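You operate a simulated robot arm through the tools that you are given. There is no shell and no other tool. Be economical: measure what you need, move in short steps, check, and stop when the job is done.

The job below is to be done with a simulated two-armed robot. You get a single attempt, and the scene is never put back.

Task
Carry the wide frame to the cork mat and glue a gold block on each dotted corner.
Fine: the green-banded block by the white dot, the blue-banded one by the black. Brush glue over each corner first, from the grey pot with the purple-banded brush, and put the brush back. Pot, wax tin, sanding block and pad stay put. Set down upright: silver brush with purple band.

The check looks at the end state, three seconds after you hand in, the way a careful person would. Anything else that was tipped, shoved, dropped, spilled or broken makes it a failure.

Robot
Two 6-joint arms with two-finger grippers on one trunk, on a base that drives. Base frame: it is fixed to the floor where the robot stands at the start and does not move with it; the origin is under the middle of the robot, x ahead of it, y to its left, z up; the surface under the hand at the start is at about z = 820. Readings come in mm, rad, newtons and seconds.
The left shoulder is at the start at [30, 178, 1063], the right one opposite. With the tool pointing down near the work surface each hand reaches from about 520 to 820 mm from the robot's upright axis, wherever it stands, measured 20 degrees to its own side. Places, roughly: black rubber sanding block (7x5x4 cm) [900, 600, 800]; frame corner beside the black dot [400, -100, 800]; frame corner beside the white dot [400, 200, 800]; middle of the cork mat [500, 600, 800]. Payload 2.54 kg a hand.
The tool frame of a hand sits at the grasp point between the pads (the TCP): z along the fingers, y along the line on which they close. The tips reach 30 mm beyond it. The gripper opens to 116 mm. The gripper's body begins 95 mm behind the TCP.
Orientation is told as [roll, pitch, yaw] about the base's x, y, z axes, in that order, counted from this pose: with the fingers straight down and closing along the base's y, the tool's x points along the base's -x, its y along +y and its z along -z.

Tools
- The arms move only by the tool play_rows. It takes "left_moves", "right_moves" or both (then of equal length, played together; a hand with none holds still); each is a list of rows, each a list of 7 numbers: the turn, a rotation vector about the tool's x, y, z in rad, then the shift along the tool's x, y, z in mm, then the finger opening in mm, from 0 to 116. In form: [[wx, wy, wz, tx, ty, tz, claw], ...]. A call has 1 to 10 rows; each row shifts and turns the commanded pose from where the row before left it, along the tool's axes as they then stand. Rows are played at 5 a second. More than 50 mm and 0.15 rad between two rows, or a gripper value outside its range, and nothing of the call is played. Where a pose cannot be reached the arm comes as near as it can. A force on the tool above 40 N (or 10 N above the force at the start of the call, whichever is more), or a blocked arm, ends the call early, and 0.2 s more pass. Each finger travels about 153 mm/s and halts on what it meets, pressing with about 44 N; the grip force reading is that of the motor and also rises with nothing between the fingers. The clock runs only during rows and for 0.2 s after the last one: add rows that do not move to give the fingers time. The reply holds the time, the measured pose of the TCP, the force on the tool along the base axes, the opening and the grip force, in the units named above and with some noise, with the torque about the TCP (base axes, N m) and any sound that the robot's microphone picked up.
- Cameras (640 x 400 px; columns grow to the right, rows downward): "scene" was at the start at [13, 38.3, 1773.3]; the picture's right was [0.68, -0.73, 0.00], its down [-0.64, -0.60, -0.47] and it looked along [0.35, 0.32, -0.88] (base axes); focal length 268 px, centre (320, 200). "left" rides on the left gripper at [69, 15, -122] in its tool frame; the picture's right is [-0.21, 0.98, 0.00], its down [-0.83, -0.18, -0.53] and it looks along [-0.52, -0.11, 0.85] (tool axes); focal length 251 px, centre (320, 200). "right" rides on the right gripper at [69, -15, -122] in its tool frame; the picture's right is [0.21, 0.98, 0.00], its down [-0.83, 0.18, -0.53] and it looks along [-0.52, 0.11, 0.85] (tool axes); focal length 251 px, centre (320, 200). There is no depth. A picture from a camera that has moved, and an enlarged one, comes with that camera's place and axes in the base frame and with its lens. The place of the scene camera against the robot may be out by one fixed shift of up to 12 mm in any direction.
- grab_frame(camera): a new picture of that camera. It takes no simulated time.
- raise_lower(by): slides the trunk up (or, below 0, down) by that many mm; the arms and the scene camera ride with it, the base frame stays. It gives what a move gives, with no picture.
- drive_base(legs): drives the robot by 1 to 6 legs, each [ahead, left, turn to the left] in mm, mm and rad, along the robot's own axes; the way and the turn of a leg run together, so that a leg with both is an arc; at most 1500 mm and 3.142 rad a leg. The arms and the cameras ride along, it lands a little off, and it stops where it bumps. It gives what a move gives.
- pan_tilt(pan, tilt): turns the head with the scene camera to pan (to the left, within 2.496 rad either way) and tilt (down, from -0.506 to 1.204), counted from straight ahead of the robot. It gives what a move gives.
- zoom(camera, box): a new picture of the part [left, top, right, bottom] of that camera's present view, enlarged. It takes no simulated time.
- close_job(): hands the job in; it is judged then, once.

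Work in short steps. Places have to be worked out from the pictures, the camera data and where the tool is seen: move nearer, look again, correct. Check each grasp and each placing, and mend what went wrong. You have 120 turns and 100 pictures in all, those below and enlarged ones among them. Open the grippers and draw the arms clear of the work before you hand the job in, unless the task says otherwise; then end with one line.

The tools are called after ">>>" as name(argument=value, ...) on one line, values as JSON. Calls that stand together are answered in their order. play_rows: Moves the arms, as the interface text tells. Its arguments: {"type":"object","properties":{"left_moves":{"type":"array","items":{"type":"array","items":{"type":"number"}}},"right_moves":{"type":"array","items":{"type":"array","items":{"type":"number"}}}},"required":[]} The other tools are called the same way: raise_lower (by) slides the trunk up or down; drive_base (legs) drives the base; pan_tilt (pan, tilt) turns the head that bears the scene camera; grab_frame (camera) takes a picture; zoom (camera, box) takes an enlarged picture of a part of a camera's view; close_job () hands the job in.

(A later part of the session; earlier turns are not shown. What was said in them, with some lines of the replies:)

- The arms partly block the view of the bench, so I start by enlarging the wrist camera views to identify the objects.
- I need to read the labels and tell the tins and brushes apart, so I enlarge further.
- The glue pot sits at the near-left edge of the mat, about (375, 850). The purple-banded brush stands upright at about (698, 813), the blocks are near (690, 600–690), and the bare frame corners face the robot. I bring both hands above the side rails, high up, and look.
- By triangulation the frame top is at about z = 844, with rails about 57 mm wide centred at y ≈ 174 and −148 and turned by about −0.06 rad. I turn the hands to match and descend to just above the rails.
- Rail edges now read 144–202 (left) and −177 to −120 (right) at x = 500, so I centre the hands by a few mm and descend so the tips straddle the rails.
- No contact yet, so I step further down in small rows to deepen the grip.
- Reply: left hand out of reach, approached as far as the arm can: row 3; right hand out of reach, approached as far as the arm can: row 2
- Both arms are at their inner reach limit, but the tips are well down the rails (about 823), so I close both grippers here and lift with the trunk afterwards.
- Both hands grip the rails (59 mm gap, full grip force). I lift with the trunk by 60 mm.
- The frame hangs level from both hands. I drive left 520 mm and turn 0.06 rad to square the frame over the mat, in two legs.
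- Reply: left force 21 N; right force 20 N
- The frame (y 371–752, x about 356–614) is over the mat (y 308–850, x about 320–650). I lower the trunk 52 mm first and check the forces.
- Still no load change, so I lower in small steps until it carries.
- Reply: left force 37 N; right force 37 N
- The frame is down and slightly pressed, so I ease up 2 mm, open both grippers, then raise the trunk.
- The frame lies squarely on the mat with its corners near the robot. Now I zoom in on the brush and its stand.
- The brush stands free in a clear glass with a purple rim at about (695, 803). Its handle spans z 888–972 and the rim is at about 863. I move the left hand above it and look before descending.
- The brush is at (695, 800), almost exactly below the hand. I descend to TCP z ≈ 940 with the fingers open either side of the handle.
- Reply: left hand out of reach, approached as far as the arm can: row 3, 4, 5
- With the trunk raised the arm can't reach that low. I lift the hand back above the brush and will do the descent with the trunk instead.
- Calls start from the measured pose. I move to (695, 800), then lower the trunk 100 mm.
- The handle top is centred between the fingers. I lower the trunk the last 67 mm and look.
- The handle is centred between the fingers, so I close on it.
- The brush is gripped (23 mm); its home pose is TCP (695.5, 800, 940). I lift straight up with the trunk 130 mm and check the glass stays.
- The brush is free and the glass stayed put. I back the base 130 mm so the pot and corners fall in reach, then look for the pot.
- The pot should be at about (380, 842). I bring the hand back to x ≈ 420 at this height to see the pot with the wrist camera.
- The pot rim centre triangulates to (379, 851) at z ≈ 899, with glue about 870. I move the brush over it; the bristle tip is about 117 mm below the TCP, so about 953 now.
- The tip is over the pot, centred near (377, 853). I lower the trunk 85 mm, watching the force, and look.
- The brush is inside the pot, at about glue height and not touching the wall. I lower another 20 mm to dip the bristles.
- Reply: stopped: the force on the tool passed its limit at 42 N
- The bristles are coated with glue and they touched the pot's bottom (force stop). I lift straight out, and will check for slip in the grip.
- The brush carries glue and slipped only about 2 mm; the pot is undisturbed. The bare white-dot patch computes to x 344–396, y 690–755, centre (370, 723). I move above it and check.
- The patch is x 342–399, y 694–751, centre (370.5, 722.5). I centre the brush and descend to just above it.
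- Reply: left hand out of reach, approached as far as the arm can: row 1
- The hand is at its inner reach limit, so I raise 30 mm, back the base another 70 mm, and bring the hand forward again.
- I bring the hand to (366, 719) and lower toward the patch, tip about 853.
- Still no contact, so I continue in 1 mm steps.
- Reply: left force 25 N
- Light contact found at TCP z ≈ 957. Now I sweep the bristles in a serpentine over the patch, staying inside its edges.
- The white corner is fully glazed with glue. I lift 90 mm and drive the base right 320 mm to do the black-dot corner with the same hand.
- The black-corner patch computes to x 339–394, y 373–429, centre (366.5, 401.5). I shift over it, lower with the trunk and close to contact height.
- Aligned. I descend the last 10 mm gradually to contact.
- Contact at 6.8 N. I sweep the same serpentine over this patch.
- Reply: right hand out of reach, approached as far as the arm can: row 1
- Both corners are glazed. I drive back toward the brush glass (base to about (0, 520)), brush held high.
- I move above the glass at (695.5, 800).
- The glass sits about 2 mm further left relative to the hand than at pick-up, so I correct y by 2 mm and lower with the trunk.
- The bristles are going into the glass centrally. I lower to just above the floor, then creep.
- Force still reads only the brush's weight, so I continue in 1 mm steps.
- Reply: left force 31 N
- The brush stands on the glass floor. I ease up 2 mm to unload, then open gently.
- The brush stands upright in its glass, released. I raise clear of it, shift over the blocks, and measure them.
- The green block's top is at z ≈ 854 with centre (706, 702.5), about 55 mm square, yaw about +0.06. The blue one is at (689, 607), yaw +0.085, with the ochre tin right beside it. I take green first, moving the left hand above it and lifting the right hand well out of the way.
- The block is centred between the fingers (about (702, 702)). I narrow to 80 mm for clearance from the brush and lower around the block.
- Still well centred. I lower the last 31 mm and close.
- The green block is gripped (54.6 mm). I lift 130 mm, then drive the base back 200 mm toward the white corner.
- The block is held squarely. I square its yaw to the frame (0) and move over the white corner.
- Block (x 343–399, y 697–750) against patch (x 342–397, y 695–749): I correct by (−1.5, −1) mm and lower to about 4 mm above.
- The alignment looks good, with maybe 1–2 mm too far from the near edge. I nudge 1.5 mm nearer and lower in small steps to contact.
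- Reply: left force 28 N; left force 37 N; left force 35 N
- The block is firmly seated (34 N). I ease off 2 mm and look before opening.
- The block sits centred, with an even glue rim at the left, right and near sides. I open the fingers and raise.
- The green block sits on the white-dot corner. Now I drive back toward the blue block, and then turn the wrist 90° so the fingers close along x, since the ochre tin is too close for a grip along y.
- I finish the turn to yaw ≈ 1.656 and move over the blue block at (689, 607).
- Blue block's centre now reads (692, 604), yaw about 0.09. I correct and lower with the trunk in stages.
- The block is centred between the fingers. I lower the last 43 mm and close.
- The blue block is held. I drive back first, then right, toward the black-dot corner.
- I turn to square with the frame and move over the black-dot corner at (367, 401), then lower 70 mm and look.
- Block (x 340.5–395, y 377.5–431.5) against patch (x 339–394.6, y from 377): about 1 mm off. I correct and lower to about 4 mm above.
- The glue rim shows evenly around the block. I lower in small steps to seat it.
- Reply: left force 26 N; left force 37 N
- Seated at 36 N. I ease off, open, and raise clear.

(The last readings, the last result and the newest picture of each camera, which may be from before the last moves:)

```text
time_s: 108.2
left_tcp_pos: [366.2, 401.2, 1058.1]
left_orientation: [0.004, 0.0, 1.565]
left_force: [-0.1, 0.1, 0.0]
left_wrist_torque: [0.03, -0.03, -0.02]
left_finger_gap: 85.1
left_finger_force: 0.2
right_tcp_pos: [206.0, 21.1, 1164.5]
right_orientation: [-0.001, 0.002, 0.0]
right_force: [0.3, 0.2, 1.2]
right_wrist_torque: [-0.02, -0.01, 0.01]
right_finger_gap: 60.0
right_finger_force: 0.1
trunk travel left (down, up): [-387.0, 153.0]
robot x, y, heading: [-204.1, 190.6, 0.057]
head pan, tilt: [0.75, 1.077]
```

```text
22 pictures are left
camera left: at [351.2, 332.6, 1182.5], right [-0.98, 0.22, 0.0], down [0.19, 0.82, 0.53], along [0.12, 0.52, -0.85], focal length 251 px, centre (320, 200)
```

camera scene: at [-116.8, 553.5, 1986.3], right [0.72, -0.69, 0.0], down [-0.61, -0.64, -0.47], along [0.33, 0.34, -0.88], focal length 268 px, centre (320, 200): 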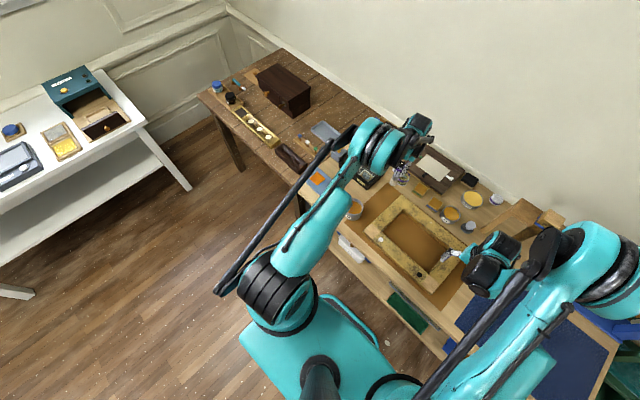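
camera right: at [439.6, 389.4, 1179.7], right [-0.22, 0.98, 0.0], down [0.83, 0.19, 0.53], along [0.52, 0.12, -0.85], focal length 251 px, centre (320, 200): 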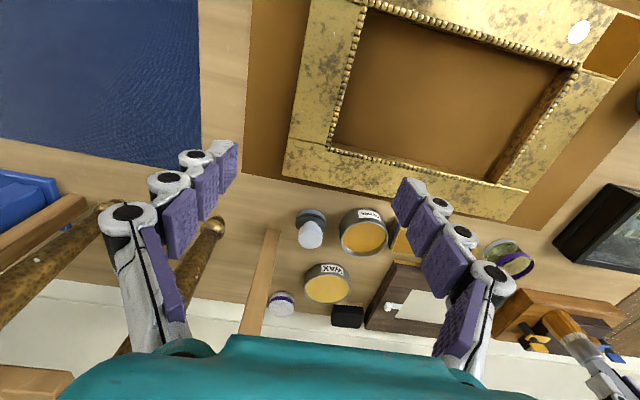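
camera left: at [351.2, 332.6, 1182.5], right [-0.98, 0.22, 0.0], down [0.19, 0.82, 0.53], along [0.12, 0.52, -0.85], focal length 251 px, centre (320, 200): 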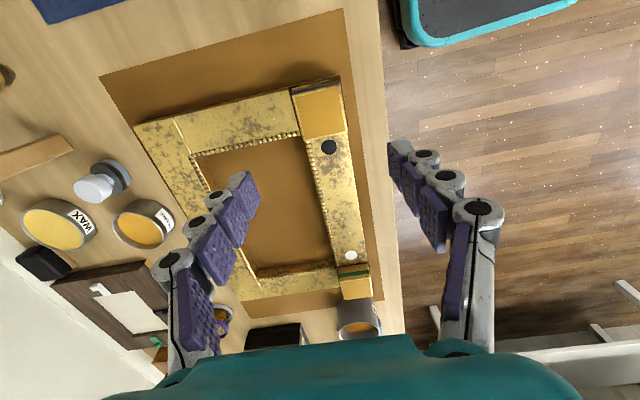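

Both blocks are seated. I back the base away from the bench and take a final look at everything.

>>> drive_base(legs=[[-250, 0, 0]])

>>> pan_tilt(pan=0.4, tilt=0.85)

>>> grab_frame(camera="scene")

>>> grab_frame(camera="left")

```text
time_s: 110.0
left_tcp_pos: [117.2, 389.3, 1058.6]
left_orientation: [0.003, 0.002, 1.568]
left_force: [-0.3, 0.0, 0.2]
left_wrist_torque: [0.04, -0.04, -0.01]
left_finger_gap: 84.8
left_finger_force: 0.0
right_tcp_pos: [-41.2, 6.9, 1164.1]
right_orientation: [-0.001, 0.002, 0.003]
right_force: [1.0, 0.9, 0.6]
right_wrist_torque: [-0.01, -0.01, -0.01]
right_finger_gap: 59.9
right_finger_force: 0.1
trunk travel left (down, up): [-387.0, 153.0]
robot x, y, heading: [-451.1, 171.6, 0.067]
head pan, tilt: [0.75, 1.077]
```

```text
time_s: 110.8
left_tcp_pos: [117.9, 389.1, 1059.2]
left_orientation: [0.005, 0.001, 1.565]
left_force: [0.3, 0.1, -0.4]
left_wrist_torque: [0.05, 0.04, -0.01]
left_finger_gap: 85.3
left_finger_force: 0.0
right_tcp_pos: [-40.2, 6.2, 1165.6]
right_orientation: [0.0, 0.001, 0.005]
right_force: [1.1, -0.3, -0.5]
right_wrist_torque: [0.01, -0.01, 0.01]
right_finger_gap: 59.9
right_finger_force: 0.1
trunk travel left (down, up): [-387.0, 153.0]
robot x, y, heading: [-447.9, 174.9, 0.069]
head pan, tilt: [0.4, 0.85]
```

```text
21 pictures are left
camera scene: at [-413.9, 199.9, 1901.6], right [0.45, -0.89, 0.0], down [-0.67, -0.34, -0.66], along [0.59, 0.3, -0.75], focal length 268 px, centre (320, 200)
```

scene: 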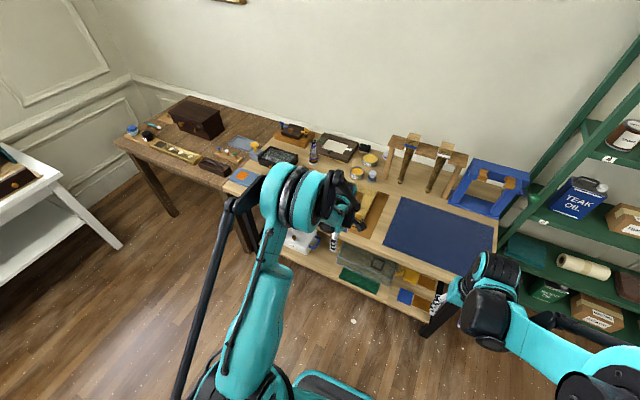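

```text
20 pictures are left
camera left: at [103.1, 319.8, 1182.5], right [-0.98, 0.22, 0.0], down [0.19, 0.83, 0.53], along [0.11, 0.52, -0.85], focal length 251 px, centre (320, 200)
```

left: 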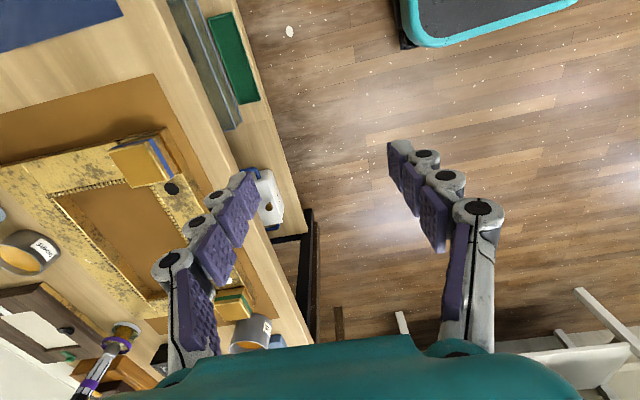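

Everything is in place: the brush is upright and the pot undisturbed. I check the two corners and the brush once more, close up.

>>> zoom(camera="left", box=[60, 120, 300, 360])

>>> zoom(camera="left", box=[50, 280, 190, 400])

```text
1.67 times, centred on (180, 240) of left
camera zoom: at [103.1, 319.8, 1182.5], right [-0.98, 0.22, 0.0], down [0.19, 0.83, 0.53], along [0.11, 0.52, -0.85], focal length 419 px, centre (553, 133)
```

zoom: 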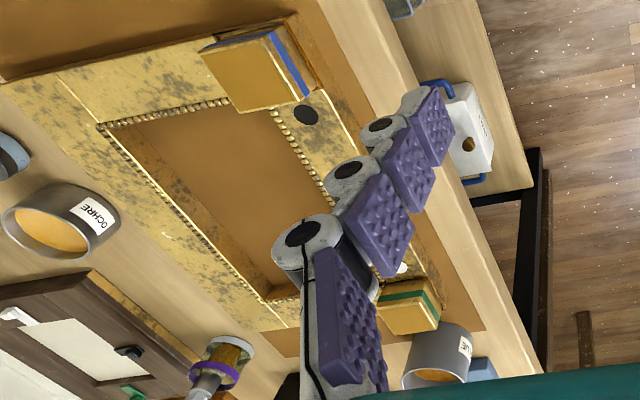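

```text
3.33 times, centred on (120, 340) of left
camera zoom: at [103.1, 319.8, 1182.5], right [-0.98, 0.22, 0.0], down [0.19, 0.83, 0.53], along [0.11, 0.52, -0.85], focal length 838 px, centre (987, -267)
```

zoom: 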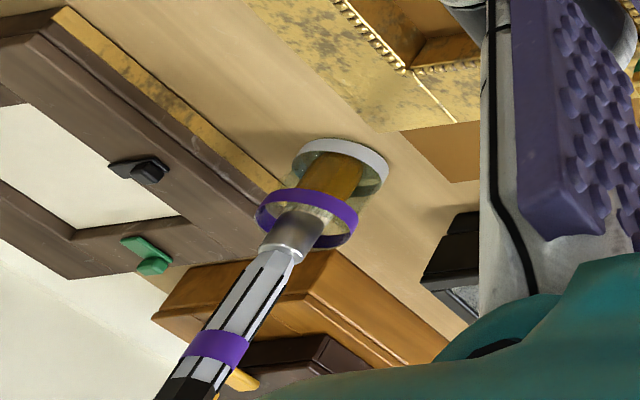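

The frame is on the mat with blue at the black dot and green at the white dot. The brush is upright in its glass, and the grippers are open and clear, so I hand in.

>>> close_job()

```text
The job is handed in.
```

The frame is on the cork mat, with the green-banded block glued at the white dot and the blue-banded block at the black. The purple-banded brush is back upright in its glass, and nothing else looked moved or tipped in the last pictures.
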